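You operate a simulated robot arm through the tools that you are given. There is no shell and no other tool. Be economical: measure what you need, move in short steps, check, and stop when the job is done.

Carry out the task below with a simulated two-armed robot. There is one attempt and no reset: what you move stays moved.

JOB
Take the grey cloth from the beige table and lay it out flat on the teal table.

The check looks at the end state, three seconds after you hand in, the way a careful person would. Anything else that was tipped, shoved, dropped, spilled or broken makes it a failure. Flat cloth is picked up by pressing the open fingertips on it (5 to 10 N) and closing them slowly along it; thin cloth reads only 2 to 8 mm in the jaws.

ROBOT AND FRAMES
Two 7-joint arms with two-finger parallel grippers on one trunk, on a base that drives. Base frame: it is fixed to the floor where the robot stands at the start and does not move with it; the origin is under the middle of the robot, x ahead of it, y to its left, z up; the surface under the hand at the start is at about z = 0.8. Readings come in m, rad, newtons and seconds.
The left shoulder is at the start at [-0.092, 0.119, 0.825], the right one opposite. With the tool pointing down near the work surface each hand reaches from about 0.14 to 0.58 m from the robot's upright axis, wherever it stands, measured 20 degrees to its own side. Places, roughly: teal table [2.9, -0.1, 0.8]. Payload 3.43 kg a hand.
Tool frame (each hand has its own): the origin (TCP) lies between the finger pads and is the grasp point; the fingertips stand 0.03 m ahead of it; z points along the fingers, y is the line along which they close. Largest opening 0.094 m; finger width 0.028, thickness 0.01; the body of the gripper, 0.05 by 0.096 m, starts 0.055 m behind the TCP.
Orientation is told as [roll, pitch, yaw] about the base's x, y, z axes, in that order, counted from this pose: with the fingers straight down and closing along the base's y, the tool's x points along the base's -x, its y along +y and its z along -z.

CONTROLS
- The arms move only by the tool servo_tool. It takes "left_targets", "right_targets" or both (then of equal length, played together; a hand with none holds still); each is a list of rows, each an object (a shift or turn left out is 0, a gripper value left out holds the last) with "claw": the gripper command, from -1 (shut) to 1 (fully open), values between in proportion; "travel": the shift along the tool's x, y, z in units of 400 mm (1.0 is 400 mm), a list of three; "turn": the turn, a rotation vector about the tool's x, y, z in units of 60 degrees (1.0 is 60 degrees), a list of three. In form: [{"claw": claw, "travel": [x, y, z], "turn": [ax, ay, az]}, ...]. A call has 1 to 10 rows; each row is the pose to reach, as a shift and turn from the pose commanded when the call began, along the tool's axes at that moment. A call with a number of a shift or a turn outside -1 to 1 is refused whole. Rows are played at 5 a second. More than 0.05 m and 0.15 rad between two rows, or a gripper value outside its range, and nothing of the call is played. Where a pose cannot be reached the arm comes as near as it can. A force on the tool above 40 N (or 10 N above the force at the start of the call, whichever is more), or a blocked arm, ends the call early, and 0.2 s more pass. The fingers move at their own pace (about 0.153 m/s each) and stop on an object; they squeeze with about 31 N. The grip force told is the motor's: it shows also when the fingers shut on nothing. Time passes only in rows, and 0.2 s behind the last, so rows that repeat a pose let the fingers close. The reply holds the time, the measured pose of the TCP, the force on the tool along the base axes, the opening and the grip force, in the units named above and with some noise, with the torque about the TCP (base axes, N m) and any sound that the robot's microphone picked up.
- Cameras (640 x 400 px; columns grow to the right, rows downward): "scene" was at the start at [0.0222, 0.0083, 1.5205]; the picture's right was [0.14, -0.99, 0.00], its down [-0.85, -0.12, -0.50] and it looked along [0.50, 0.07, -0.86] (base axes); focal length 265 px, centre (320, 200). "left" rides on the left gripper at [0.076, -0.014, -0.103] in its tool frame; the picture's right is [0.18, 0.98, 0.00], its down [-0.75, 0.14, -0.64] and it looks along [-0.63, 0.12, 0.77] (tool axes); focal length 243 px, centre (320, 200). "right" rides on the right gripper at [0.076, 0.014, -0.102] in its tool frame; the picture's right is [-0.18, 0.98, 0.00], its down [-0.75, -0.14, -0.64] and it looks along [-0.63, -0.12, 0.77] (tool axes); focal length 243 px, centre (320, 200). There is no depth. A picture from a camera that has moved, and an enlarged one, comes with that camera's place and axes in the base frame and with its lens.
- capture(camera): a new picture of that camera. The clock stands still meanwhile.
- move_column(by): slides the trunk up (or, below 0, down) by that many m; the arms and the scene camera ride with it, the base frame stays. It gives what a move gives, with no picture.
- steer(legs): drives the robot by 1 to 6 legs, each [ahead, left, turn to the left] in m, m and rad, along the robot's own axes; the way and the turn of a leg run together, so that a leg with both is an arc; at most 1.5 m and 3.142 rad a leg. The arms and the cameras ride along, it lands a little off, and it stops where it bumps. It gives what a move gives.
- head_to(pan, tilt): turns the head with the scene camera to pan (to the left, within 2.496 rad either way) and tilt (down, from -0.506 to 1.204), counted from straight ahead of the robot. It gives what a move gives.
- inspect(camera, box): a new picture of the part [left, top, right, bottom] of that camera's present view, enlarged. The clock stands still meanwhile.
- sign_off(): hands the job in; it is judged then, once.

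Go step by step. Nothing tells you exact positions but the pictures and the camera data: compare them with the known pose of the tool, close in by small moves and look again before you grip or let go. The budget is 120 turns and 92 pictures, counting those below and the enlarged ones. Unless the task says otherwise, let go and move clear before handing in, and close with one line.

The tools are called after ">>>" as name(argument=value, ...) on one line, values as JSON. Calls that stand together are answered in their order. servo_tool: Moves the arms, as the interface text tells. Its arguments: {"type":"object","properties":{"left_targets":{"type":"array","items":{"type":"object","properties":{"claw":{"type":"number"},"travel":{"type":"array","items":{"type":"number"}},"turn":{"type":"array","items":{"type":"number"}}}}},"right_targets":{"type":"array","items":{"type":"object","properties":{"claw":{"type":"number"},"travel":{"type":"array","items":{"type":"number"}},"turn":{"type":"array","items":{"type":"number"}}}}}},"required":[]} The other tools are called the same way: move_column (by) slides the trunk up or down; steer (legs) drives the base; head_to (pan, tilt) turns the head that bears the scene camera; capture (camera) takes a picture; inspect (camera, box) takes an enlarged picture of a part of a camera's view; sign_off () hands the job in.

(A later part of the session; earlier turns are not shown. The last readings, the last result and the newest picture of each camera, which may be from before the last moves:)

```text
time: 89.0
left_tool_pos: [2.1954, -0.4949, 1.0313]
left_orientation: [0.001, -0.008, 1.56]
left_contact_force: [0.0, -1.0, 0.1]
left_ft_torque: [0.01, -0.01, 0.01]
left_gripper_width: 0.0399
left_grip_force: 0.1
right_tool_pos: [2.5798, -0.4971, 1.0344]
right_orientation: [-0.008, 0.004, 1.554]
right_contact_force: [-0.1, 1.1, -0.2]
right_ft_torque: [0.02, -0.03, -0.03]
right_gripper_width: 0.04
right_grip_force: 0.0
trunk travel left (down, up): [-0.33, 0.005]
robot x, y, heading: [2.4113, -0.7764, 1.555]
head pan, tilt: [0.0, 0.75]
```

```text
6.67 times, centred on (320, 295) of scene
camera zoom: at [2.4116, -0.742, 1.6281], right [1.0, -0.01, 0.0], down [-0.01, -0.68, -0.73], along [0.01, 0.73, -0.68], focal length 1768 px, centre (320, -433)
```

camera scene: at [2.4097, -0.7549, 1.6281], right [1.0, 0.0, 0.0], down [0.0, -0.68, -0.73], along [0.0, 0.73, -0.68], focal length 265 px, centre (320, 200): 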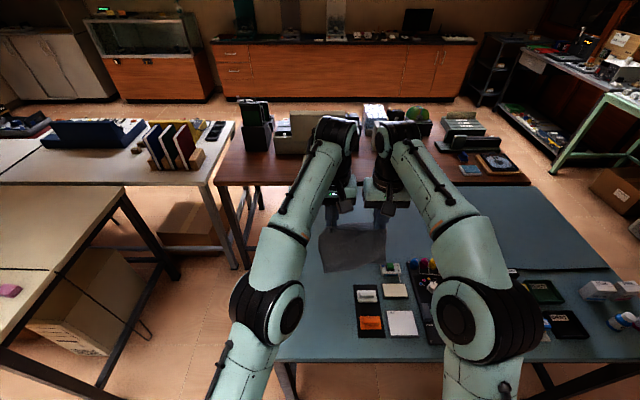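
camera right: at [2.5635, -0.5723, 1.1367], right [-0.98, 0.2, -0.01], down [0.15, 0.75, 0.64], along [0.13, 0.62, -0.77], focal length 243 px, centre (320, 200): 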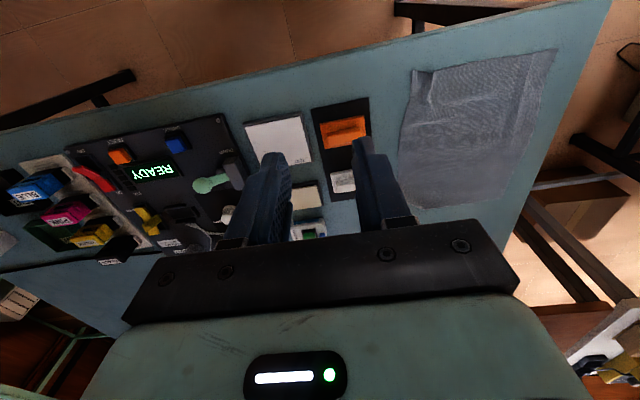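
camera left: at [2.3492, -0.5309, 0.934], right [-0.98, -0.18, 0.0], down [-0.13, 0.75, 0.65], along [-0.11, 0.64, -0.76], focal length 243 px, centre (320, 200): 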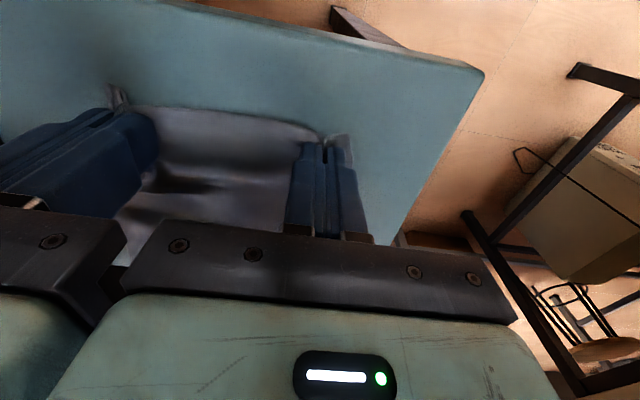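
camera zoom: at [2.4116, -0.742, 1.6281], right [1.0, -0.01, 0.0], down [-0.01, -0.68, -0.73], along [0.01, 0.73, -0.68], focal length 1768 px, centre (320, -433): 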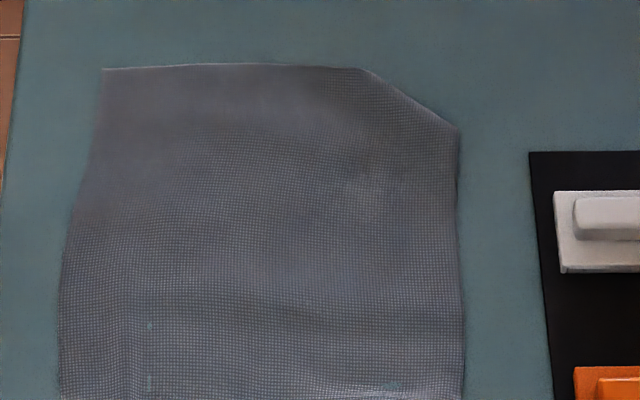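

The far right corner (a ~3 cm triangle) is folded under. I'll pinch the top layer just inside that corner with the right hand, lift so the flap drops open, and lay it back. First move above it, turned to face the corner.

>>> servo_tool(right_targets=[{"travel": [-0.06, 0.04, 0], "turn": [0, 0, 0.08], "claw": -0.3}, {"travel": [-0.13, 0.085, 0], "turn": [0, 0, 0.16]}, {"travel": [-0.2, 0.13, 0.03], "turn": [0, 0, 0.24]}, {"travel": [-0.27, 0.18, 0.07], "turn": [0, 0, 0.33]}, {"travel": [-0.34, 0.23, 0.11], "turn": [0, 0, 0.42]}, {"travel": [-0.41, 0.28, 0.15], "turn": [0, 0, 0.51]}, {"travel": [-0.47, 0.325, 0.2], "turn": [0, 0, 0.583]}, {"travel": [-0.512, 0.354, 0.26], "turn": [0, 0, 0.583]}, {"travel": [-0.512, 0.354, 0.26], "turn": [0, 0, 0.583]}])

>>> capture(camera="right")

>>> inspect(camera="scene", box=[240, 210, 400, 330])

```text
time: 91.0
left_tool_pos: [2.1941, -0.4936, 1.0313]
left_orientation: [0.003, -0.007, 1.561]
left_contact_force: [-0.4, 0.6, 0.5]
left_ft_torque: [0.01, 0.01, -0.05]
left_gripper_width: 0.04
left_grip_force: 0.0
right_tool_pos: [2.4404, -0.2879, 0.9288]
right_orientation: [-0.006, -0.001, 0.941]
right_contact_force: [-0.2, -0.7, 0.0]
right_ft_torque: [0.03, -0.01, -0.02]
right_gripper_width: 0.033
right_grip_force: 0.1
trunk travel left (down, up): [-0.33, 0.005]
robot x, y, heading: [2.4075, -0.7791, 1.559]
head pan, tilt: [0.0, 0.75]
```

```text
34 pictures are left
camera right: at [2.3831, -0.3414, 1.0309], right [-0.69, 0.73, -0.01], down [0.55, 0.53, 0.64], along [0.47, 0.44, -0.77], focal length 243 px, centre (320, 200)
```

right: 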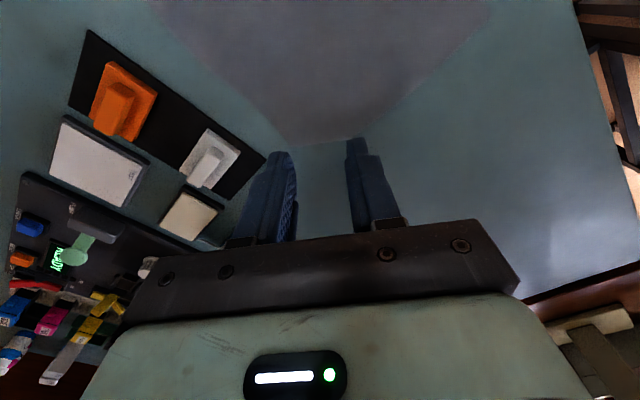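

```text
3.33 times, centred on (320, 270) of scene
camera zoom: at [2.4116, -0.742, 1.6281], right [1.0, -0.01, 0.0], down [-0.01, -0.68, -0.73], along [0.01, 0.73, -0.68], focal length 884 px, centre (320, -33)
```

zoom: 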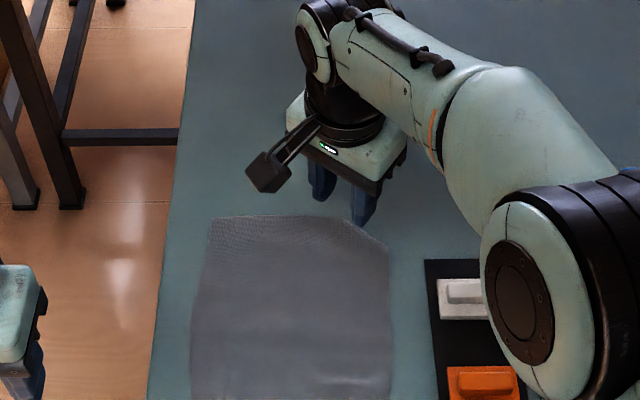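

Position matches: about 3 cm inside the fold. I back off 8 mm and go down to contact.

>>> servo_tool(right_targets=[{"travel": [0.02, 0, 0.08]}, {"travel": [0.02, 0, 0.16]}, {"travel": [0.02, 0, 0.22]}, {"travel": [0.02, 0, 0.235]}, {"travel": [0.02, 0, 0.242]}, {"travel": [0.02, 0, 0.246]}, {"travel": [0.02, 0, 0.246]}])

>>> capture(camera="right")

```text
time: 92.7
left_tool_pos: [2.195, -0.4939, 1.0308]
left_orientation: [0.003, -0.007, 1.562]
left_contact_force: [0.6, 0.1, -0.7]
left_ft_torque: [0.03, 0.03, 0.0]
left_gripper_width: 0.04
left_grip_force: 0.0
right_tool_pos: [2.4366, -0.2953, 0.8308]
right_orientation: [-0.005, 0.001, 0.942]
right_contact_force: [-0.3, -0.7, 1.5]
right_ft_torque: [0.03, 0.04, -0.01]
right_gripper_width: 0.0328
right_grip_force: 0.1
trunk travel left (down, up): [-0.33, 0.005]
robot x, y, heading: [2.4099, -0.7763, 1.556]
head pan, tilt: [0.0, 0.75]
```

```text
32 pictures are left
camera right: at [2.3793, -0.3488, 0.9337], right [-0.69, 0.73, -0.01], down [0.55, 0.53, 0.64], along [0.47, 0.44, -0.77], focal length 243 px, centre (320, 200)
```

right: 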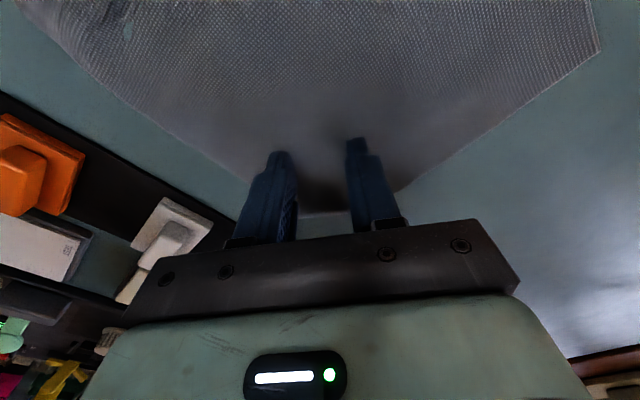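

>>> servo_tool(right_targets=[{"travel": [0, 0, 0.0025]}, {"travel": [0, 0, 0.004]}, {"travel": [0, 0, 0.004]}])

```text
time: 93.5
left_tool_pos: [2.1955, -0.4951, 1.0329]
left_orientation: [0.001, -0.009, 1.562]
left_contact_force: [0.9, 0.0, 0.8]
left_ft_torque: [-0.03, 0.01, 0.0]
left_gripper_width: 0.0402
left_grip_force: 0.0
right_tool_pos: [2.4353, -0.2964, 0.8313]
right_orientation: [-0.003, -0.002, 0.943]
right_contact_force: [0.9, 0.5, 14.4]
right_ft_torque: [0.21, 0.27, 0.0]
right_gripper_width: 0.0327
right_grip_force: 0.0
trunk travel left (down, up): [-0.33, 0.005]
robot x, y, heading: [2.4109, -0.7794, 1.56]
head pan, tilt: [0.0, 0.75]
```

>>> servo_tool(right_targets=[{"claw": -0.3, "travel": [0, 0, -0.001]}, {"claw": -0.4, "travel": [0, 0, -0.001]}, {"claw": -0.5, "travel": [0, 0, -0.001]}, {"claw": -0.6, "travel": [0, 0, -0.001]}, {"claw": -0.7, "travel": [0, 0, -0.001]}, {"claw": -0.8, "travel": [0, 0, -0.001]}, {"claw": -0.9, "travel": [0, 0, -0.001]}, {"claw": -1, "travel": [0, 0, -0.001]}, {"claw": -1, "travel": [0, 0, -0.001]}])

>>> capture(camera="right")

```text
time: 95.5
left_tool_pos: [2.195, -0.4941, 1.0325]
left_orientation: [0.004, -0.009, 1.562]
left_contact_force: [-0.2, 0.0, 0.1]
left_ft_torque: [0.0, -0.02, 0.03]
left_gripper_width: 0.04
left_grip_force: 0.1
right_tool_pos: [2.4357, -0.297, 0.831]
right_orientation: [-0.004, -0.002, 0.941]
right_contact_force: [-1.9, 1.6, 25.0]
right_ft_torque: [0.04, 0.21, -0.03]
right_gripper_width: 0.0017
right_grip_force: 31.2
trunk travel left (down, up): [-0.33, 0.005]
robot x, y, heading: [2.4093, -0.7808, 1.562]
head pan, tilt: [0.0, 0.75]
```

```text
31 pictures are left
camera right: at [2.3789, -0.3503, 0.9333], right [-0.69, 0.73, 0.0], down [0.55, 0.53, 0.64], along [0.47, 0.44, -0.77], focal length 243 px, centre (320, 200)
```

right: 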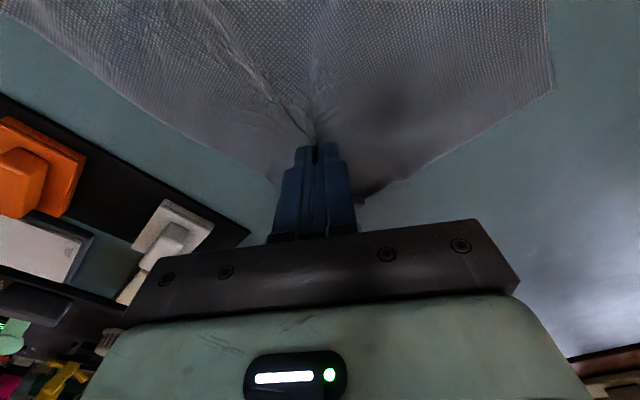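

Gripped one layer. I lift about 7.5 cm and look whether the flap drops open.

>>> servo_tool(right_targets=[{"travel": [0, 0, -0.05]}, {"travel": [0, 0, -0.1]}, {"travel": [0, 0, -0.15]}, {"travel": [0, 0, -0.19]}, {"travel": [0, 0, -0.19]}])

>>> inspect(camera="scene", box=[260, 230, 380, 320])

>>> capture(camera="right")

```text
time: 96.7
left_tool_pos: [2.1954, -0.4947, 1.0311]
left_orientation: [0.002, -0.007, 1.562]
left_contact_force: [-0.1, 0.3, -0.5]
left_ft_torque: [-0.01, 0.01, 0.01]
left_gripper_width: 0.0398
left_grip_force: 0.1
right_tool_pos: [2.436, -0.2971, 0.9069]
right_orientation: [-0.008, 0.002, 0.942]
right_contact_force: [-0.2, -0.4, -0.6]
right_ft_torque: [0.0, -0.02, 0.02]
right_gripper_width: 0.0018
right_grip_force: 31.1
trunk travel left (down, up): [-0.33, 0.005]
robot x, y, heading: [2.4107, -0.7797, 1.557]
head pan, tilt: [0.0, 0.75]
```

```text
4.44 times, centred on (320, 275) of scene
camera zoom: at [2.4115, -0.7414, 1.6281], right [1.0, -0.01, 0.0], down [-0.01, -0.68, -0.73], along [0.01, 0.73, -0.68], focal length 1179 px, centre (320, -133)
```

zoom: 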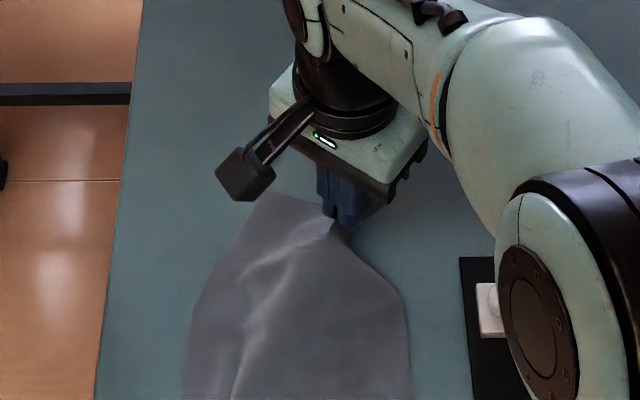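

```text
29 pictures are left
camera right: at [2.3789, -0.3494, 1.0091], right [-0.69, 0.73, -0.01], down [0.55, 0.53, 0.64], along [0.47, 0.44, -0.77], focal length 243 px, centre (320, 200)
```

right: 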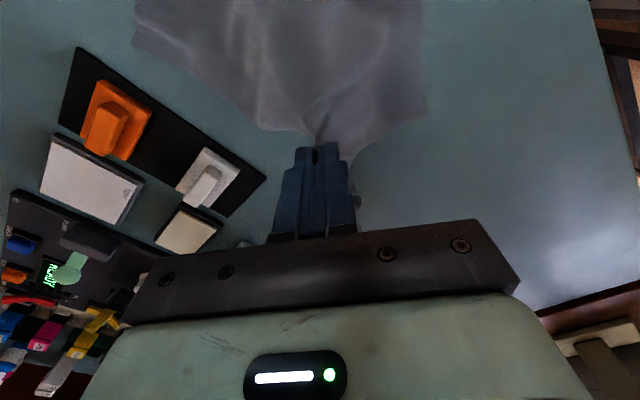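

>>> servo_tool(right_targets=[{"travel": [-0.04, 0, 0]}, {"travel": [-0.08, 0, 0]}, {"travel": [-0.08, 0, 0.05]}, {"travel": [-0.07, 0, 0.09]}, {"travel": [-0.04, 0, 0.125]}, {"travel": [-0.01, 0, 0.155]}, {"travel": [0.01, 0, 0.175]}, {"travel": [0.015, 0, 0.184]}, {"travel": [0.015, 0, 0.184]}])

>>> capture(camera="right")

```text
time: 98.7
left_tool_pos: [2.1937, -0.4943, 1.0318]
left_orientation: [0.002, -0.006, 1.561]
left_contact_force: [-0.3, -0.1, 0.8]
left_ft_torque: [-0.01, 0.01, 0.0]
left_gripper_width: 0.0401
left_grip_force: 0.1
right_tool_pos: [2.4336, -0.301, 0.8316]
right_orientation: [-0.007, 0.0, 0.941]
right_contact_force: [-0.7, 0.1, 2.6]
right_ft_torque: [0.0, 0.03, -0.04]
right_gripper_width: 0.0017
right_grip_force: 30.8
trunk travel left (down, up): [-0.33, 0.005]
robot x, y, heading: [2.4126, -0.7802, 1.563]
head pan, tilt: [0.0, 0.75]
```

```text
28 pictures are left
camera right: at [2.3766, -0.3544, 0.9345], right [-0.69, 0.73, -0.01], down [0.55, 0.53, 0.64], along [0.47, 0.44, -0.77], focal length 243 px, centre (320, 200)
```

right: 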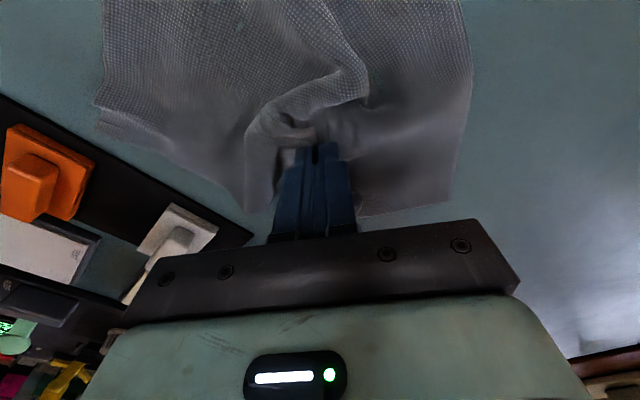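

>>> servo_tool(right_targets=[{"claw": -0.9}, {"claw": -0.8}, {"claw": -0.7}, {"claw": -0.6}, {"claw": -0.5}, {"claw": -0.4}, {"claw": -0.3}])

>>> servo_tool(right_targets=[{"travel": [0, 0, -0.06]}, {"travel": [0, 0, -0.16]}, {"travel": [0, 0, -0.26]}, {"travel": [0.07, -0.07, -0.3]}, {"travel": [0.14, -0.14, -0.3]}, {"travel": [0.2, -0.2, -0.3]}, {"travel": [0.26, -0.26, -0.3]}])

>>> inspect(camera="scene", box=[250, 250, 400, 362])

```text
time: 100.2
left_tool_pos: [2.195, -0.4945, 1.0303]
left_orientation: [0.002, -0.007, 1.562]
left_contact_force: [0.1, -0.5, -0.7]
left_ft_torque: [0.0, 0.03, -0.01]
left_gripper_width: 0.0401
left_grip_force: 0.0
right_tool_pos: [2.4324, -0.3029, 0.8323]
right_orientation: [-0.009, 0.0, 0.942]
right_contact_force: [0.6, 0.3, 1.4]
right_ft_torque: [0.0, 0.02, -0.01]
right_gripper_width: 0.0326
right_grip_force: 0.1
trunk travel left (down, up): [-0.33, 0.005]
robot x, y, heading: [2.4129, -0.7783, 1.555]
head pan, tilt: [0.0, 0.75]
```

```text
time: 101.8
left_tool_pos: [2.1953, -0.4949, 1.0311]
left_orientation: [0.003, -0.008, 1.562]
left_contact_force: [-0.2, -0.2, -0.1]
left_ft_torque: [-0.01, 0.0, 0.0]
left_gripper_width: 0.0399
left_grip_force: 0.1
right_tool_pos: [2.4571, -0.4474, 0.9532]
right_orientation: [-0.007, 0.001, 0.941]
right_contact_force: [-0.3, -0.6, 0.5]
right_ft_torque: [0.02, 0.03, 0.02]
right_gripper_width: 0.0328
right_grip_force: 0.1
trunk travel left (down, up): [-0.33, 0.005]
robot x, y, heading: [2.4126, -0.7778, 1.554]
head pan, tilt: [0.0, 0.75]
```

```text
3.57 times, centred on (325, 306) of scene
camera zoom: at [2.4118, -0.7425, 1.6281], right [1.0, -0.01, 0.0], down [-0.01, -0.68, -0.73], along [0.01, 0.73, -0.68], focal length 947 px, centre (302, -179)
```

zoom: 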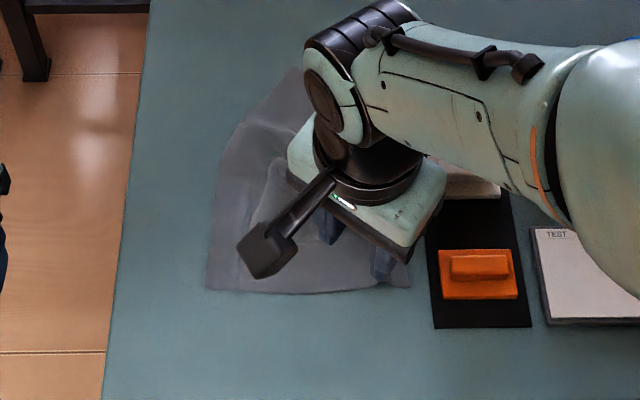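

>>> servo_tool(right_targets=[{"travel": [-0.02, -0.05, -0.06]}, {"travel": [-0.04, -0.13, -0.12]}, {"travel": [-0.06, -0.21, -0.17]}, {"travel": [-0.08, -0.29, -0.2]}, {"travel": [-0.09, -0.36, -0.2]}])

>>> inspect(camera="scene", box=[250, 250, 400, 362])

```text
time: 103.0
left_tool_pos: [2.1955, -0.4936, 1.0309]
left_orientation: [0.001, -0.008, 1.563]
left_contact_force: [0.3, -0.3, -0.5]
left_ft_torque: [-0.03, -0.03, -0.01]
left_gripper_width: 0.0401
left_grip_force: 0.0
right_tool_pos: [2.593, -0.5023, 1.0337]
right_orientation: [-0.009, 0.001, 0.943]
right_contact_force: [-0.7, -0.2, -0.9]
right_ft_torque: [0.02, 0.0, -0.02]
right_gripper_width: 0.0329
right_grip_force: 0.0
trunk travel left (down, up): [-0.33, 0.005]
robot x, y, heading: [2.412, -0.7823, 1.559]
head pan, tilt: [0.0, 0.75]
```

```text
3.57 times, centred on (325, 306) of scene
camera zoom: at [2.4119, -0.7421, 1.6281], right [1.0, -0.01, 0.0], down [-0.01, -0.68, -0.73], along [0.01, 0.73, -0.68], focal length 947 px, centre (302, -179)
```

zoom: 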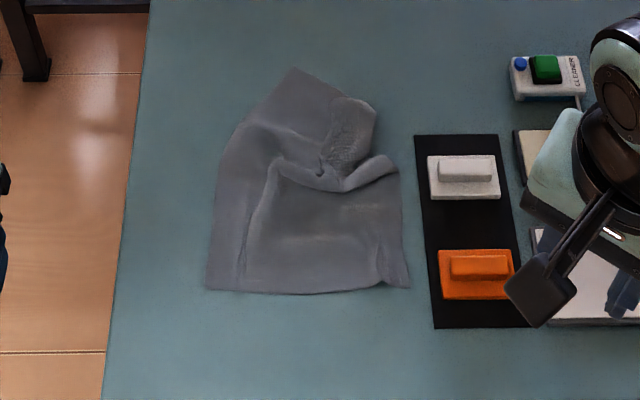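

The fold fix disturbed the far half. The near edge is still straight (x 2.336–2.505, y ≈ −0.43), so I'll pick it up again by that edge with both hands and re-lay it with the method that worked.

>>> servo_tool(left_targets=[{"claw": -0.3, "travel": [-0.03, -0.05, 0]}, {"travel": [-0.06, -0.11, 0]}, {"travel": [-0.09, -0.17, 0.03]}, {"travel": [-0.12, -0.23, 0.08]}, {"travel": [-0.15, -0.29, 0.13]}, {"travel": [-0.18, -0.35, 0.19]}, {"travel": [-0.209, -0.4, 0.26]}, {"travel": [-0.209, -0.425, 0.33]}, {"travel": [-0.209, -0.425, 0.33]}], right_targets=[{"claw": -0.3, "travel": [0, 0.04, 0], "turn": [0, 0, -0.12]}, {"travel": [0, 0.09, 0], "turn": [0, 0, -0.24]}, {"travel": [0, 0.14, 0.03], "turn": [0, 0, -0.36]}, {"travel": [0, 0.19, 0.08], "turn": [0, 0, -0.48]}, {"travel": [0, 0.24, 0.13], "turn": [0, 0, -0.594]}, {"travel": [0, 0.29, 0.19], "turn": [0, 0, -0.594]}, {"travel": [-0.009, 0.34, 0.26], "turn": [0, 0, -0.594]}, {"travel": [-0.009, 0.371, 0.335], "turn": [0, 0, -0.594]}, {"travel": [-0.009, 0.371, 0.335], "turn": [0, 0, -0.594]}])

>>> capture(camera="left")

>>> capture(camera="right")

```text
time: 105.0
left_tool_pos: [2.3656, -0.4108, 0.898]
left_orientation: [0.001, -0.009, 1.56]
left_contact_force: [-0.2, -0.5, -0.9]
left_ft_torque: [-0.04, 0.0, -0.01]
left_gripper_width: 0.0326
left_grip_force: 0.0
right_tool_pos: [2.4764, -0.4121, 0.8999]
right_orientation: [-0.006, 0.002, 1.563]
right_contact_force: [0.3, 0.0, 0.1]
right_ft_torque: [0.0, 0.0, 0.01]
right_gripper_width: 0.033
right_grip_force: 0.0
trunk travel left (down, up): [-0.33, 0.005]
robot x, y, heading: [2.41, -0.778, 1.551]
head pan, tilt: [0.0, 0.75]
```

```text
25 pictures are left
camera left: at [2.3801, -0.4875, 1.0011], right [-0.98, -0.18, 0.0], down [-0.13, 0.75, 0.65], along [-0.11, 0.64, -0.76], focal length 243 px, centre (320, 200)
```

left: 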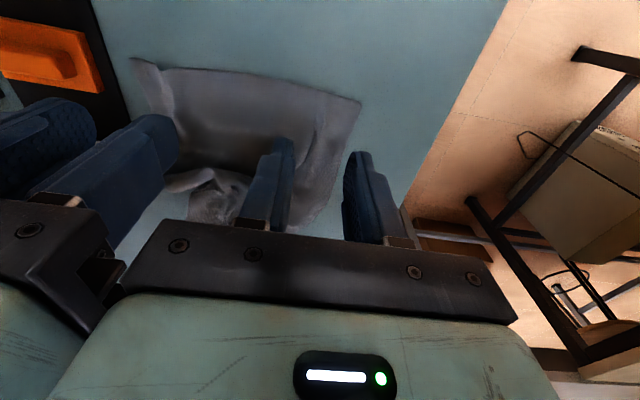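

```text
24 pictures are left
camera right: at [2.4607, -0.4879, 1.0021], right [-0.98, 0.19, -0.01], down [0.14, 0.76, 0.64], along [0.13, 0.63, -0.77], focal length 243 px, centre (320, 200)
```

right: 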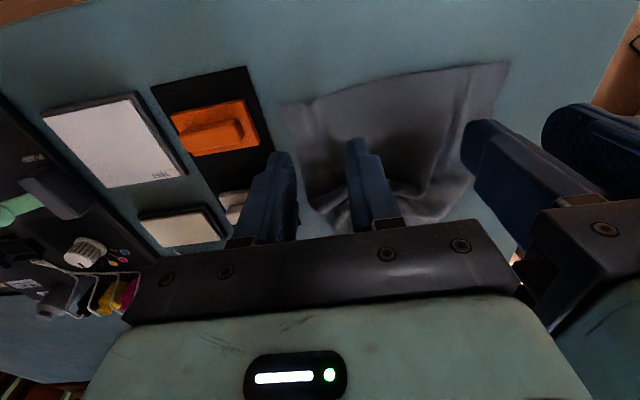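

>>> servo_tool(left_targets=[{"travel": [0, -0.011, 0.08]}, {"travel": [0, -0.011, 0.14]}, {"travel": [0, -0.011, 0.16]}, {"travel": [0, -0.011, 0.168]}, {"travel": [0, -0.011, 0.168]}], right_targets=[{"travel": [0, 0.002, 0.08]}, {"travel": [0, 0.002, 0.145]}, {"travel": [0, 0.002, 0.163]}, {"travel": [0, 0.002, 0.172]}, {"travel": [0, 0.002, 0.172]}])

```text
time: 106.2
left_tool_pos: [2.3698, -0.4099, 0.8321]
left_orientation: [0.001, -0.007, 1.563]
left_contact_force: [-0.3, -0.2, 0.3]
left_ft_torque: [-0.02, -0.01, 0.01]
left_gripper_width: 0.0328
left_grip_force: 0.2
right_tool_pos: [2.4766, -0.4125, 0.8316]
right_orientation: [-0.006, 0.005, 1.564]
right_contact_force: [0.7, 0.2, 7.0]
right_ft_torque: [-0.06, 0.09, 0.01]
right_gripper_width: 0.0326
right_grip_force: 0.0
trunk travel left (down, up): [-0.33, 0.005]
robot x, y, heading: [2.4112, -0.7778, 1.562]
head pan, tilt: [0.0, 0.75]
```

>>> servo_tool(left_targets=[{"travel": [0, 0, 0.003]}, {"travel": [0, 0, 0.004]}, {"travel": [0, 0, 0.004]}], right_targets=[{"travel": [0, 0, 0.001]}, {"travel": [0, 0, 0.001]}, {"travel": [0, 0, 0.001]}])

```text
time: 107.0
left_tool_pos: [2.3681, -0.409, 0.8316]
left_orientation: [-0.001, -0.01, 1.562]
left_contact_force: [1.2, -1.3, 8.9]
left_ft_torque: [-0.11, -0.02, 0.0]
left_gripper_width: 0.033
left_grip_force: 0.1
right_tool_pos: [2.4767, -0.4131, 0.8314]
right_orientation: [-0.004, 0.001, 1.563]
right_contact_force: [0.9, 2.9, 11.5]
right_ft_torque: [0.01, 0.19, -0.03]
right_gripper_width: 0.0327
right_grip_force: 0.0
trunk travel left (down, up): [-0.33, 0.005]
robot x, y, heading: [2.4125, -0.7801, 1.555]
head pan, tilt: [0.0, 0.75]
```

>>> servo_tool(left_targets=[{"claw": -0.38, "travel": [0, 0, 0.001]}, {"claw": -0.46, "travel": [0, 0, 0.001]}, {"claw": -0.54, "travel": [0, 0, 0.001]}, {"claw": -0.62, "travel": [0, 0, 0.001]}, {"claw": -0.7, "travel": [0, 0, 0.001]}, {"claw": -0.78, "travel": [0, 0, 0.001]}, {"claw": -0.86, "travel": [0, 0, 0.001]}, {"claw": -0.94, "travel": [0, 0, 0.001]}, {"claw": -1, "travel": [0, 0, 0.001]}, {"claw": -1, "travel": [0, 0, 0.001]}], right_targets=[{"claw": -0.38, "travel": [0, 0, 0]}, {"claw": -0.46, "travel": [0, 0, 0]}, {"claw": -0.54, "travel": [0, 0, 0]}, {"claw": -0.62, "travel": [0, 0, 0]}, {"claw": -0.7, "travel": [0, 0, 0]}, {"claw": -0.78, "travel": [0, 0, 0]}, {"claw": -0.86, "travel": [0, 0, 0]}, {"claw": -0.94, "travel": [0, 0, 0]}, {"claw": -1, "travel": [0, 0, 0]}, {"claw": -1, "travel": [0, 0, 0]}])

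>>> capture(camera="left")

```text
time: 109.2
left_tool_pos: [2.3704, -0.4108, 0.8316]
left_orientation: [0.001, -0.011, 1.561]
left_contact_force: [10.9, 1.4, 17.0]
left_ft_torque: [-0.15, -0.36, 0.09]
left_gripper_width: 0.0019
left_grip_force: 30.4
right_tool_pos: [2.4743, -0.4139, 0.8304]
right_orientation: [-0.005, 0.003, 1.566]
right_contact_force: [-9.4, -0.7, 14.9]
right_ft_torque: [-0.06, 0.29, 0.03]
right_gripper_width: 0.002
right_grip_force: 30.2
trunk travel left (down, up): [-0.33, 0.005]
robot x, y, heading: [2.4128, -0.778, 1.557]
head pan, tilt: [0.0, 0.75]
```

```text
23 pictures are left
camera left: at [2.3843, -0.488, 0.9332], right [-0.98, -0.17, 0.0], down [-0.13, 0.75, 0.65], along [-0.11, 0.64, -0.76], focal length 243 px, centre (320, 200)
```

left: 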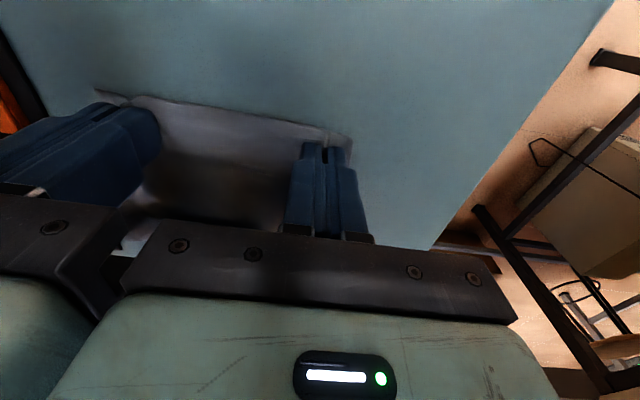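

Both hands grip again. I lift straight up to let everything unfold, then look.

>>> servo_tool(left_targets=[{"travel": [0, -0.005, -0.05]}, {"travel": [0, -0.005, -0.13]}, {"travel": [0, -0.005, -0.21]}, {"travel": [0, -0.005, -0.3]}, {"travel": [0, -0.005, -0.39]}, {"travel": [0, 0.02, -0.48]}, {"travel": [0, 0.05, -0.57]}, {"travel": [0, 0.08, -0.66]}, {"travel": [0, 0.08, -0.7]}, {"travel": [0, 0.08, -0.7]}], right_targets=[{"travel": [0, 0, -0.05]}, {"travel": [0, 0, -0.13]}, {"travel": [0, 0, -0.21]}, {"travel": [0, 0, -0.3]}, {"travel": [0, 0, -0.39]}, {"travel": [0, 0.025, -0.48]}, {"travel": [0, 0.055, -0.57]}, {"travel": [0, 0.085, -0.66]}, {"travel": [0, 0.085, -0.7]}, {"travel": [0, 0.085, -0.7]}])

>>> inspect(camera="scene", box=[230, 190, 400, 318])

```text
time: 111.5
left_tool_pos: [2.3364, -0.4108, 1.1121]
left_orientation: [0.003, -0.007, 1.563]
left_contact_force: [3.7, 0.9, 0.6]
left_ft_torque: [0.0, -0.17, 0.02]
left_gripper_width: 0.0017
left_grip_force: 30.9
right_tool_pos: [2.4406, -0.4112, 1.1126]
right_orientation: [-0.007, 0.004, 1.565]
right_contact_force: [-5.2, -0.4, -0.7]
right_ft_torque: [-0.03, 0.12, 0.04]
right_gripper_width: 0.002
right_grip_force: 30.9
trunk travel left (down, up): [-0.33, 0.005]
robot x, y, heading: [2.4144, -0.7799, 1.559]
head pan, tilt: [0.0, 0.75]
```

```text
3.12 times, centred on (315, 254) of scene
camera zoom: at [2.4112, -0.7415, 1.6281], right [1.0, -0.01, 0.0], down [-0.01, -0.68, -0.73], along [0.01, 0.73, -0.68], focal length 829 px, centre (336, 31)
```

zoom: 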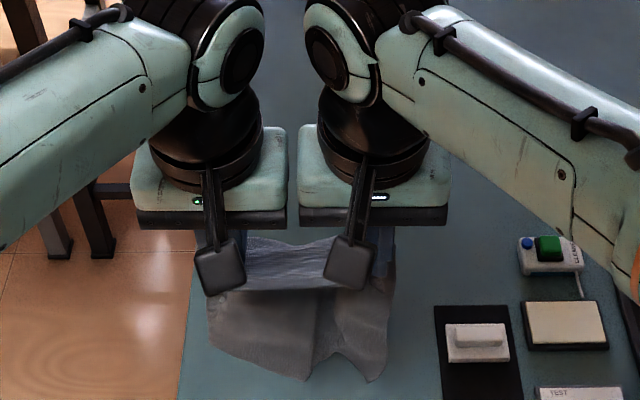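

>>> servo_tool(left_targets=[{"travel": [-0.08, 0, 0.08]}, {"travel": [-0.08, 0, -0.02]}, {"travel": [-0.08, 0, 0.08]}, {"travel": [-0.08, 0, -0.02]}, {"travel": [-0.1, 0, 0.05]}, {"travel": [-0.2, 0, 0.08]}, {"travel": [-0.28, 0, 0.1]}, {"travel": [-0.35, 0, 0.1]}, {"travel": [-0.35, 0, 0.1]}, {"travel": [-0.35, 0, 0.1]}], right_targets=[{"travel": [-0.08, 0, 0.08]}, {"travel": [-0.08, 0, -0.02]}, {"travel": [-0.08, 0, 0.08]}, {"travel": [-0.08, 0, -0.02]}, {"travel": [-0.1, 0, 0.05]}, {"travel": [-0.2, 0, 0.08]}, {"travel": [-0.28, 0, 0.1]}, {"travel": [-0.35, 0, 0.1]}, {"travel": [-0.35, 0, 0.1]}, {"travel": [-0.35, 0, 0.1]}])

>>> inspect(camera="scene", box=[250, 190, 370, 280])

```text
time: 113.7
left_tool_pos: [2.3368, -0.2694, 1.0714]
left_orientation: [0.002, -0.008, 1.562]
left_contact_force: [2.4, -0.5, 0.1]
left_ft_torque: [0.02, -0.04, -0.01]
left_gripper_width: 0.0016
left_grip_force: 31.0
right_tool_pos: [2.4396, -0.272, 1.0687]
right_orientation: [-0.005, 0.004, 1.564]
right_contact_force: [-1.8, 0.4, 0.2]
right_ft_torque: [0.0, 0.1, 0.03]
right_gripper_width: 0.002
right_grip_force: 31.0
trunk travel left (down, up): [-0.33, 0.005]
robot x, y, heading: [2.411, -0.7783, 1.559]
head pan, tilt: [0.0, 0.75]
```

```text
4.44 times, centred on (310, 235) of scene
camera zoom: at [2.4114, -0.741, 1.6281], right [1.0, -0.01, 0.0], down [-0.01, -0.68, -0.73], along [0.01, 0.73, -0.68], focal length 1179 px, centre (364, 44)
```

zoom: 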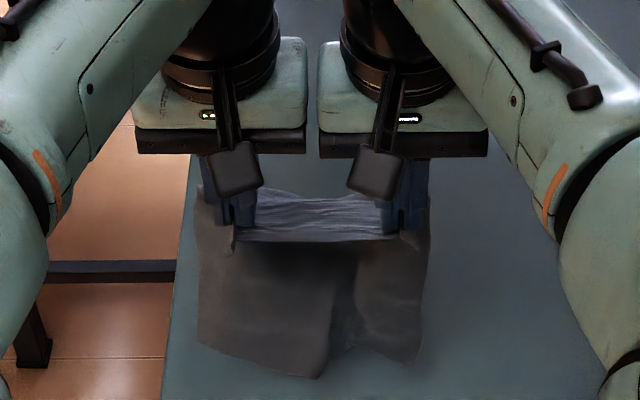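

>>> servo_tool(left_targets=[{"travel": [0.12, 0, -0.03]}, {"travel": [0.12, 0, -0.14]}, {"travel": [0.12, 0, -0.03]}, {"travel": [0.12, 0, -0.14]}, {"travel": [0.12, 0, -0.03]}, {"travel": [0.06, 0, 0]}, {"travel": [0, 0, 0]}, {"travel": [0, 0, 0]}, {"travel": [0, 0, 0]}, {"travel": [0, 0, 0]}], right_targets=[{"travel": [0.12, 0, -0.03]}, {"travel": [0.12, 0, -0.14]}, {"travel": [0.12, 0, -0.03]}, {"travel": [0.12, 0, -0.14]}, {"travel": [0.12, 0, -0.03]}, {"travel": [0.06, 0, 0]}, {"travel": [0, 0, 0]}, {"travel": [0, 0, 0]}, {"travel": [0, 0, 0]}, {"travel": [0, 0, 0]}])

>>> inspect(camera="scene", box=[250, 190, 370, 280])

```text
time: 115.8
left_tool_pos: [2.3381, -0.2701, 1.0704]
left_orientation: [0.002, -0.008, 1.563]
left_contact_force: [2.9, 0.6, -0.3]
left_ft_torque: [0.05, -0.08, -0.02]
left_gripper_width: 0.0018
left_grip_force: 31.0
right_tool_pos: [2.4414, -0.2716, 1.0688]
right_orientation: [-0.005, 0.004, 1.564]
right_contact_force: [-2.4, -0.4, -0.2]
right_ft_torque: [0.01, 0.08, 0.01]
right_gripper_width: 0.0021
right_grip_force: 31.0
trunk travel left (down, up): [-0.33, 0.005]
robot x, y, heading: [2.4092, -0.7818, 1.556]
head pan, tilt: [0.0, 0.75]
```

```text
4.44 times, centred on (310, 235) of scene
camera zoom: at [2.4115, -0.7418, 1.6281], right [1.0, -0.01, 0.0], down [-0.01, -0.68, -0.73], along [0.01, 0.73, -0.68], focal length 1179 px, centre (364, 44)
```

zoom: 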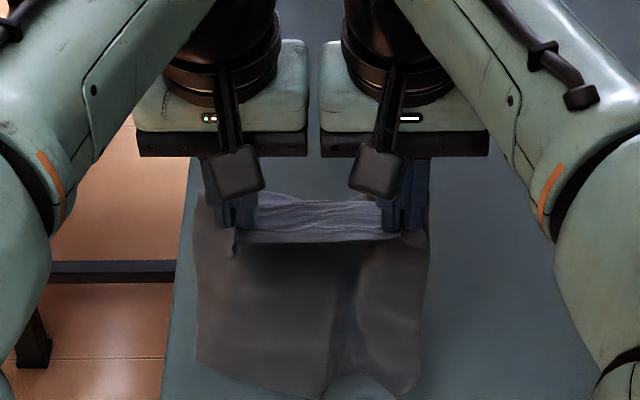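

>>> servo_tool(left_targets=[{"travel": [0, 0, 0.04]}, {"travel": [0, 0, 0.08]}, {"travel": [0.05, 0, 0.11]}, {"travel": [0.1, 0, 0.145]}, {"travel": [0.18, 0, 0.2]}, {"travel": [0.265, 0, 0.28]}, {"travel": [0.33, 0, 0.37]}, {"travel": [0.38, 0, 0.455]}, {"travel": [0.42, 0, 0.53]}, {"travel": [0.45, 0, 0.567]}], right_targets=[{"travel": [0, 0, 0.04]}, {"travel": [0, 0, 0.08]}, {"travel": [0.05, 0, 0.11]}, {"travel": [0.1, 0, 0.145]}, {"travel": [0.18, 0, 0.2]}, {"travel": [0.265, 0, 0.28]}, {"travel": [0.33, 0, 0.37]}, {"travel": [0.38, 0, 0.455]}, {"travel": [0.42, 0, 0.53]}, {"travel": [0.45, 0, 0.565]}])

>>> inspect(camera="scene", box=[240, 240, 400, 360])

```text
time: 118.0
left_tool_pos: [2.3351, -0.448, 0.8429]
left_orientation: [0.001, -0.007, 1.562]
left_contact_force: [8.0, 0.1, 0.1]
left_ft_torque: [0.01, -0.19, 0.05]
left_gripper_width: 0.0016
left_grip_force: 30.8
right_tool_pos: [2.4399, -0.4532, 0.841]
right_orientation: [-0.004, 0.003, 1.563]
right_contact_force: [-6.7, -0.4, -0.2]
right_ft_torque: [-0.03, 0.16, 0.06]
right_gripper_width: 0.0019
right_grip_force: 31.2
trunk travel left (down, up): [-0.33, 0.005]
robot x, y, heading: [2.4124, -0.7752, 1.559]
head pan, tilt: [0.0, 0.75]
```

```text
3.33 times, centred on (320, 300) of scene
camera zoom: at [2.4115, -0.742, 1.6281], right [1.0, -0.01, 0.0], down [-0.01, -0.68, -0.73], along [0.01, 0.73, -0.68], focal length 884 px, centre (320, -133)
```

zoom: 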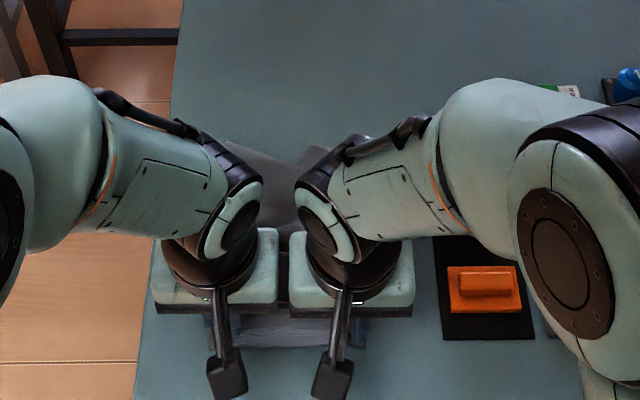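

The far edge shows a shallow pleat in the middle. I set it down, release, and then see whether I can spread it by pressing and pulling the halves apart.

>>> servo_tool(left_targets=[{"travel": [0.01, 0, 0.01]}, {"travel": [0.02, 0, 0.02]}, {"travel": [0.02, 0, 0.025]}, {"travel": [0.02, 0, 0.025], "claw": -0.9}, {"travel": [0.02, 0, 0.025], "claw": -0.8}, {"travel": [0.02, 0, 0.025], "claw": -0.7}, {"travel": [0.02, 0, 0.025], "claw": -0.6}, {"travel": [0.02, 0, 0.025], "claw": -0.5}, {"travel": [0.02, 0, 0.025], "claw": -0.4}, {"travel": [0.02, 0, 0.025], "claw": -0.25}], right_targets=[{"travel": [0.005, 0, 0.01]}, {"travel": [0.008, 0, 0.02]}, {"travel": [0.008, 0, 0.023]}, {"travel": [0.008, 0, 0.023], "claw": -0.9}, {"travel": [0.008, 0, 0.023], "claw": -0.8}, {"travel": [0.008, 0, 0.023], "claw": -0.7}, {"travel": [0.008, 0, 0.023], "claw": -0.6}, {"travel": [0.008, 0, 0.023], "claw": -0.5}, {"travel": [0.008, 0, 0.023], "claw": -0.4}, {"travel": [0.008, 0, 0.023], "claw": -0.25}])

>>> servo_tool(left_targets=[{"travel": [0, 0, -0.05]}, {"travel": [0, 0, -0.15]}, {"travel": [0, 0, -0.26]}, {"travel": [0.03, 0.03, -0.36]}, {"travel": [0.08, 0.09, -0.43]}, {"travel": [0.1, 0.18, -0.48]}, {"travel": [0.1, 0.27, -0.5]}, {"travel": [0.1, 0.35, -0.5]}], right_targets=[{"travel": [0, 0, -0.05]}, {"travel": [0, 0, -0.15]}, {"travel": [0, 0, -0.26]}, {"travel": [0.03, -0.03, -0.36]}, {"travel": [0.08, -0.09, -0.43]}, {"travel": [0.1, -0.18, -0.48]}, {"travel": [0.1, -0.27, -0.5]}, {"travel": [0.1, -0.35, -0.5]}])

>>> inspect(camera="scene", box=[250, 250, 400, 362])

```text
time: 120.2
left_tool_pos: [2.3366, -0.4578, 0.833]
left_orientation: [0.003, -0.006, 1.562]
left_contact_force: [0.0, -0.8, 1.1]
left_ft_torque: [0.01, 0.01, 0.0]
left_gripper_width: 0.035
left_grip_force: 0.0
right_tool_pos: [2.4414, -0.4556, 0.834]
right_orientation: [-0.007, 0.004, 1.563]
right_contact_force: [-0.4, 0.4, 0.2]
right_ft_torque: [0.01, -0.02, -0.01]
right_gripper_width: 0.0354
right_grip_force: 0.0
trunk travel left (down, up): [-0.33, 0.005]
robot x, y, heading: [2.4135, -0.7768, 1.56]
head pan, tilt: [0.0, 0.75]
```

```text
time: 122.0
left_tool_pos: [2.1938, -0.4983, 1.0335]
left_orientation: [0.002, -0.007, 1.561]
left_contact_force: [-0.2, 0.7, 0.3]
left_ft_torque: [0.01, -0.01, -0.02]
left_gripper_width: 0.0353
left_grip_force: 0.0
right_tool_pos: [2.5797, -0.4961, 1.0338]
right_orientation: [-0.007, 0.004, 1.565]
right_contact_force: [0.3, 0.5, 0.4]
right_ft_torque: [0.0, 0.01, 0.02]
right_gripper_width: 0.0351
right_grip_force: 0.1
trunk travel left (down, up): [-0.33, 0.005]
robot x, y, heading: [2.4094, -0.7775, 1.555]
head pan, tilt: [0.0, 0.75]
```

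```text
3.57 times, centred on (325, 306) of scene
camera zoom: at [2.4116, -0.7421, 1.6281], right [1.0, -0.01, 0.0], down [-0.01, -0.68, -0.73], along [0.01, 0.73, -0.68], focal length 947 px, centre (302, -179)
```

zoom: 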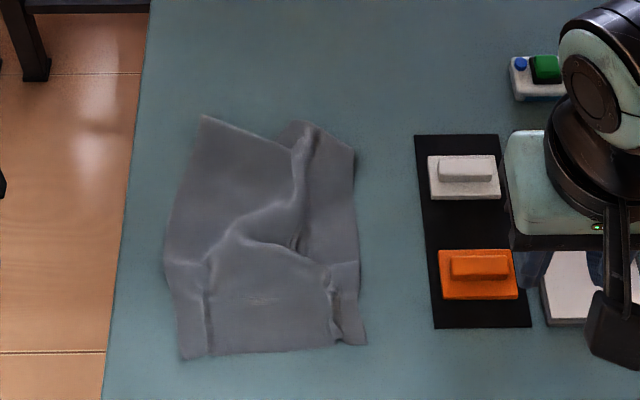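

The cloth is on the spot but has a ridge from the far edge and is a bit contracted. I'll press both hands on either side of the ridge and gently spread it outward and away.

>>> servo_tool(left_targets=[{"claw": -0.57, "travel": [-0.07, -0.05, 0]}, {"travel": [-0.14, -0.1, 0]}, {"travel": [-0.21, -0.16, 0]}, {"travel": [-0.28, -0.22, 0.03]}, {"travel": [-0.35, -0.28, 0.09]}, {"travel": [-0.42, -0.34, 0.15]}, {"travel": [-0.424, -0.361, 0.24]}, {"travel": [-0.424, -0.361, 0.33]}, {"travel": [-0.424, -0.361, 0.42]}, {"travel": [-0.424, -0.361, 0.47]}], right_targets=[{"claw": -0.57, "travel": [-0.07, 0.05, 0]}, {"travel": [-0.14, 0.1, 0]}, {"travel": [-0.21, 0.15, 0]}, {"travel": [-0.28, 0.2, 0.03]}, {"travel": [-0.35, 0.26, 0.09]}, {"travel": [-0.41, 0.32, 0.15]}, {"travel": [-0.413, 0.337, 0.24]}, {"travel": [-0.413, 0.337, 0.33]}, {"travel": [-0.413, 0.337, 0.42]}, {"travel": [-0.413, 0.337, 0.47]}])

>>> capture(camera="left")

>>> capture(camera="right")

```text
time: 124.2
left_tool_pos: [2.3423, -0.3286, 0.846]
left_orientation: [0.001, -0.008, 1.563]
left_contact_force: [0.1, 0.3, -0.5]
left_ft_torque: [0.02, -0.01, -0.05]
left_gripper_width: 0.0205
left_grip_force: 0.1
right_tool_pos: [2.4479, -0.3301, 0.8468]
right_orientation: [-0.006, 0.006, 1.563]
right_contact_force: [0.2, 0.4, 0.3]
right_ft_torque: [0.01, 0.0, -0.02]
right_gripper_width: 0.0202
right_grip_force: 0.1
trunk travel left (down, up): [-0.33, 0.005]
robot x, y, heading: [2.4135, -0.7787, 1.555]
head pan, tilt: [0.0, 0.75]
```

```text
17 pictures are left
camera left: at [2.3561, -0.4066, 0.9486], right [-0.98, -0.17, 0.0], down [-0.13, 0.75, 0.65], along [-0.11, 0.64, -0.76], focal length 243 px, centre (320, 200)
```

left: 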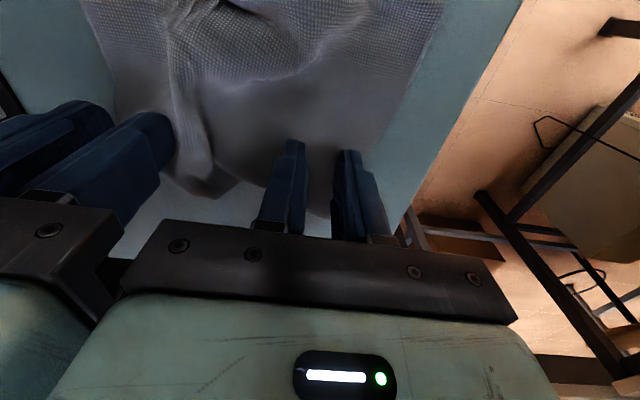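

```text
16 pictures are left
camera right: at [2.4327, -0.4074, 0.9493], right [-0.98, 0.19, -0.01], down [0.14, 0.76, 0.64], along [0.13, 0.63, -0.77], focal length 243 px, centre (320, 200)
```

right: 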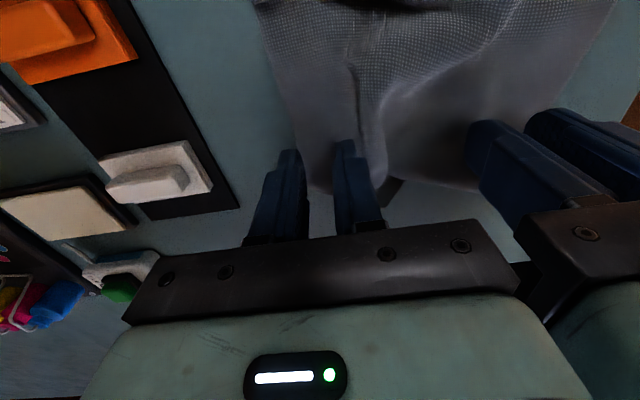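

>>> servo_tool(left_targets=[{"travel": [0.02, 0.01, 0]}, {"travel": [0.02, 0.01, 0.02]}, {"travel": [0.02, 0.01, 0.032]}, {"travel": [0.02, 0.01, 0.039]}, {"travel": [0.02, 0.01, 0.039]}], right_targets=[{"travel": [0.03, 0.01, 0]}, {"travel": [0.03, 0.01, 0.02]}, {"travel": [0.03, 0.01, 0.034]}, {"travel": [0.03, 0.01, 0.041]}, {"travel": [0.03, 0.01, 0.041]}])

```text
time: 125.5
left_tool_pos: [2.3373, -0.3359, 0.8306]
left_orientation: [0.002, -0.009, 1.561]
left_contact_force: [-0.7, -0.6, 3.1]
left_ft_torque: [0.0, 0.01, -0.01]
left_gripper_width: 0.0203
left_grip_force: 0.1
right_tool_pos: [2.4429, -0.3414, 0.8317]
right_orientation: [-0.006, 0.002, 1.563]
right_contact_force: [1.1, -0.2, 10.5]
right_ft_torque: [0.03, 0.02, 0.0]
right_gripper_width: 0.0205
right_grip_force: 0.1
trunk travel left (down, up): [-0.33, 0.005]
robot x, y, heading: [2.4112, -0.7781, 1.558]
head pan, tilt: [0.0, 0.75]
```

>>> servo_tool(left_targets=[{"travel": [0, 0, 0.002]}, {"travel": [-0.01, 0.005, 0.002]}, {"travel": [-0.02, 0.01, 0.002]}, {"travel": [-0.03, 0.015, 0.002]}, {"travel": [-0.04, 0.02, 0.002]}, {"travel": [-0.05, 0.025, 0.002]}, {"travel": [-0.06, 0.03, 0.002]}], right_targets=[{"travel": [0, 0, 0]}, {"travel": [-0.012, -0.012, 0]}, {"travel": [-0.024, -0.024, 0]}, {"travel": [-0.036, -0.036, 0]}, {"travel": [-0.05, -0.048, 0]}, {"travel": [-0.063, -0.06, 0]}, {"travel": [-0.08, -0.07, 0]}])

>>> capture(camera="left")

```text
time: 127.0
left_tool_pos: [2.3265, -0.3127, 0.8313]
left_orientation: [0.001, -0.008, 1.56]
left_contact_force: [6.2, -1.6, 12.6]
left_ft_torque: [-0.16, -0.11, 0.07]
left_gripper_width: 0.0208
left_grip_force: 0.5
right_tool_pos: [2.4676, -0.3125, 0.8311]
right_orientation: [-0.005, 0.004, 1.566]
right_contact_force: [-7.1, -2.6, 16.3]
right_ft_torque: [-0.02, 0.17, -0.03]
right_gripper_width: 0.02
right_grip_force: 0.5
trunk travel left (down, up): [-0.33, 0.005]
robot x, y, heading: [2.4133, -0.7774, 1.559]
head pan, tilt: [0.0, 0.75]
```

```text
15 pictures are left
camera left: at [2.3412, -0.3907, 0.9331], right [-0.98, -0.17, 0.0], down [-0.13, 0.75, 0.65], along [-0.11, 0.64, -0.76], focal length 243 px, centre (320, 200)
```

left: 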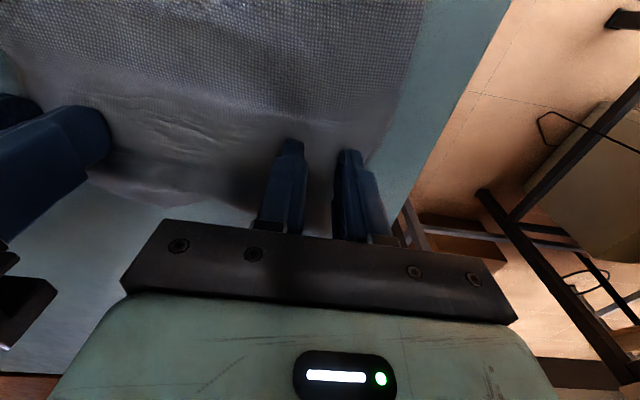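

Excellent — the ridge is gone. I stretch another centimetre away from the robot, then lift clear and look.

>>> servo_tool(left_targets=[{"travel": [-0.015, 0, 0]}, {"travel": [-0.03, 0, 0]}, {"travel": [-0.03, 0, -0.01]}, {"travel": [-0.03, 0, -0.08]}, {"travel": [-0.03, 0, -0.18]}, {"travel": [0, 0.04, -0.28]}, {"travel": [0.08, 0.1, -0.34]}, {"travel": [0.16, 0.17, -0.38]}, {"travel": [0.25, 0.24, -0.4]}, {"travel": [0.33, 0.3, -0.42]}], right_targets=[{"travel": [-0.015, 0, 0]}, {"travel": [-0.03, 0, 0]}, {"travel": [-0.03, 0, -0.01]}, {"travel": [-0.03, 0, -0.08]}, {"travel": [-0.03, 0, -0.18]}, {"travel": [0, -0.04, -0.28]}, {"travel": [0.08, -0.1, -0.34]}, {"travel": [0.16, -0.17, -0.38]}, {"travel": [0.25, -0.24, -0.4]}, {"travel": [0.33, -0.3, -0.42]}])

>>> inspect(camera="scene", box=[250, 250, 400, 362])

```text
time: 129.2
left_tool_pos: [2.2036, -0.4477, 0.9957]
left_orientation: [0.001, -0.007, 1.561]
left_contact_force: [0.0, -0.3, -1.3]
left_ft_torque: [0.03, -0.01, -0.03]
left_gripper_width: 0.02
left_grip_force: 0.0
right_tool_pos: [2.59, -0.4445, 0.9993]
right_orientation: [-0.005, 0.003, 1.565]
right_contact_force: [0.5, -0.5, 1.0]
right_ft_torque: [0.02, 0.02, -0.02]
right_gripper_width: 0.02
right_grip_force: 0.1
trunk travel left (down, up): [-0.33, 0.005]
robot x, y, heading: [2.4143, -0.7773, 1.562]
head pan, tilt: [0.0, 0.75]
```

```text
3.57 times, centred on (325, 306) of scene
camera zoom: at [2.4114, -0.7439, 1.628], right [1.0, -0.01, 0.0], down [-0.01, -0.68, -0.73], along [0.01, 0.73, -0.68], focal length 947 px, centre (302, -179)
```

zoom: 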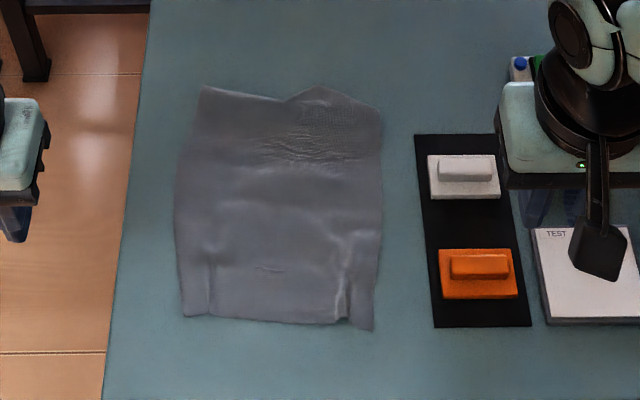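

>>> inspect(camera="scene", box=[300, 265, 350, 303])

```text
10.53 times, centred on (325, 284) of scene
camera zoom: at [2.4114, -0.7439, 1.628], right [1.0, -0.01, 0.0], down [-0.01, -0.68, -0.73], along [0.01, 0.73, -0.68], focal length 2792 px, centre (267, -684)
```

zoom: 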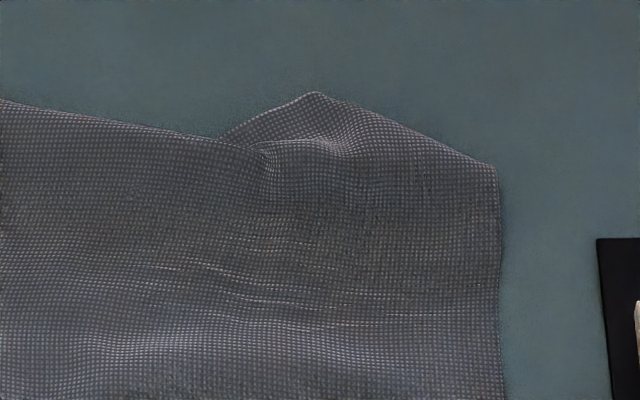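

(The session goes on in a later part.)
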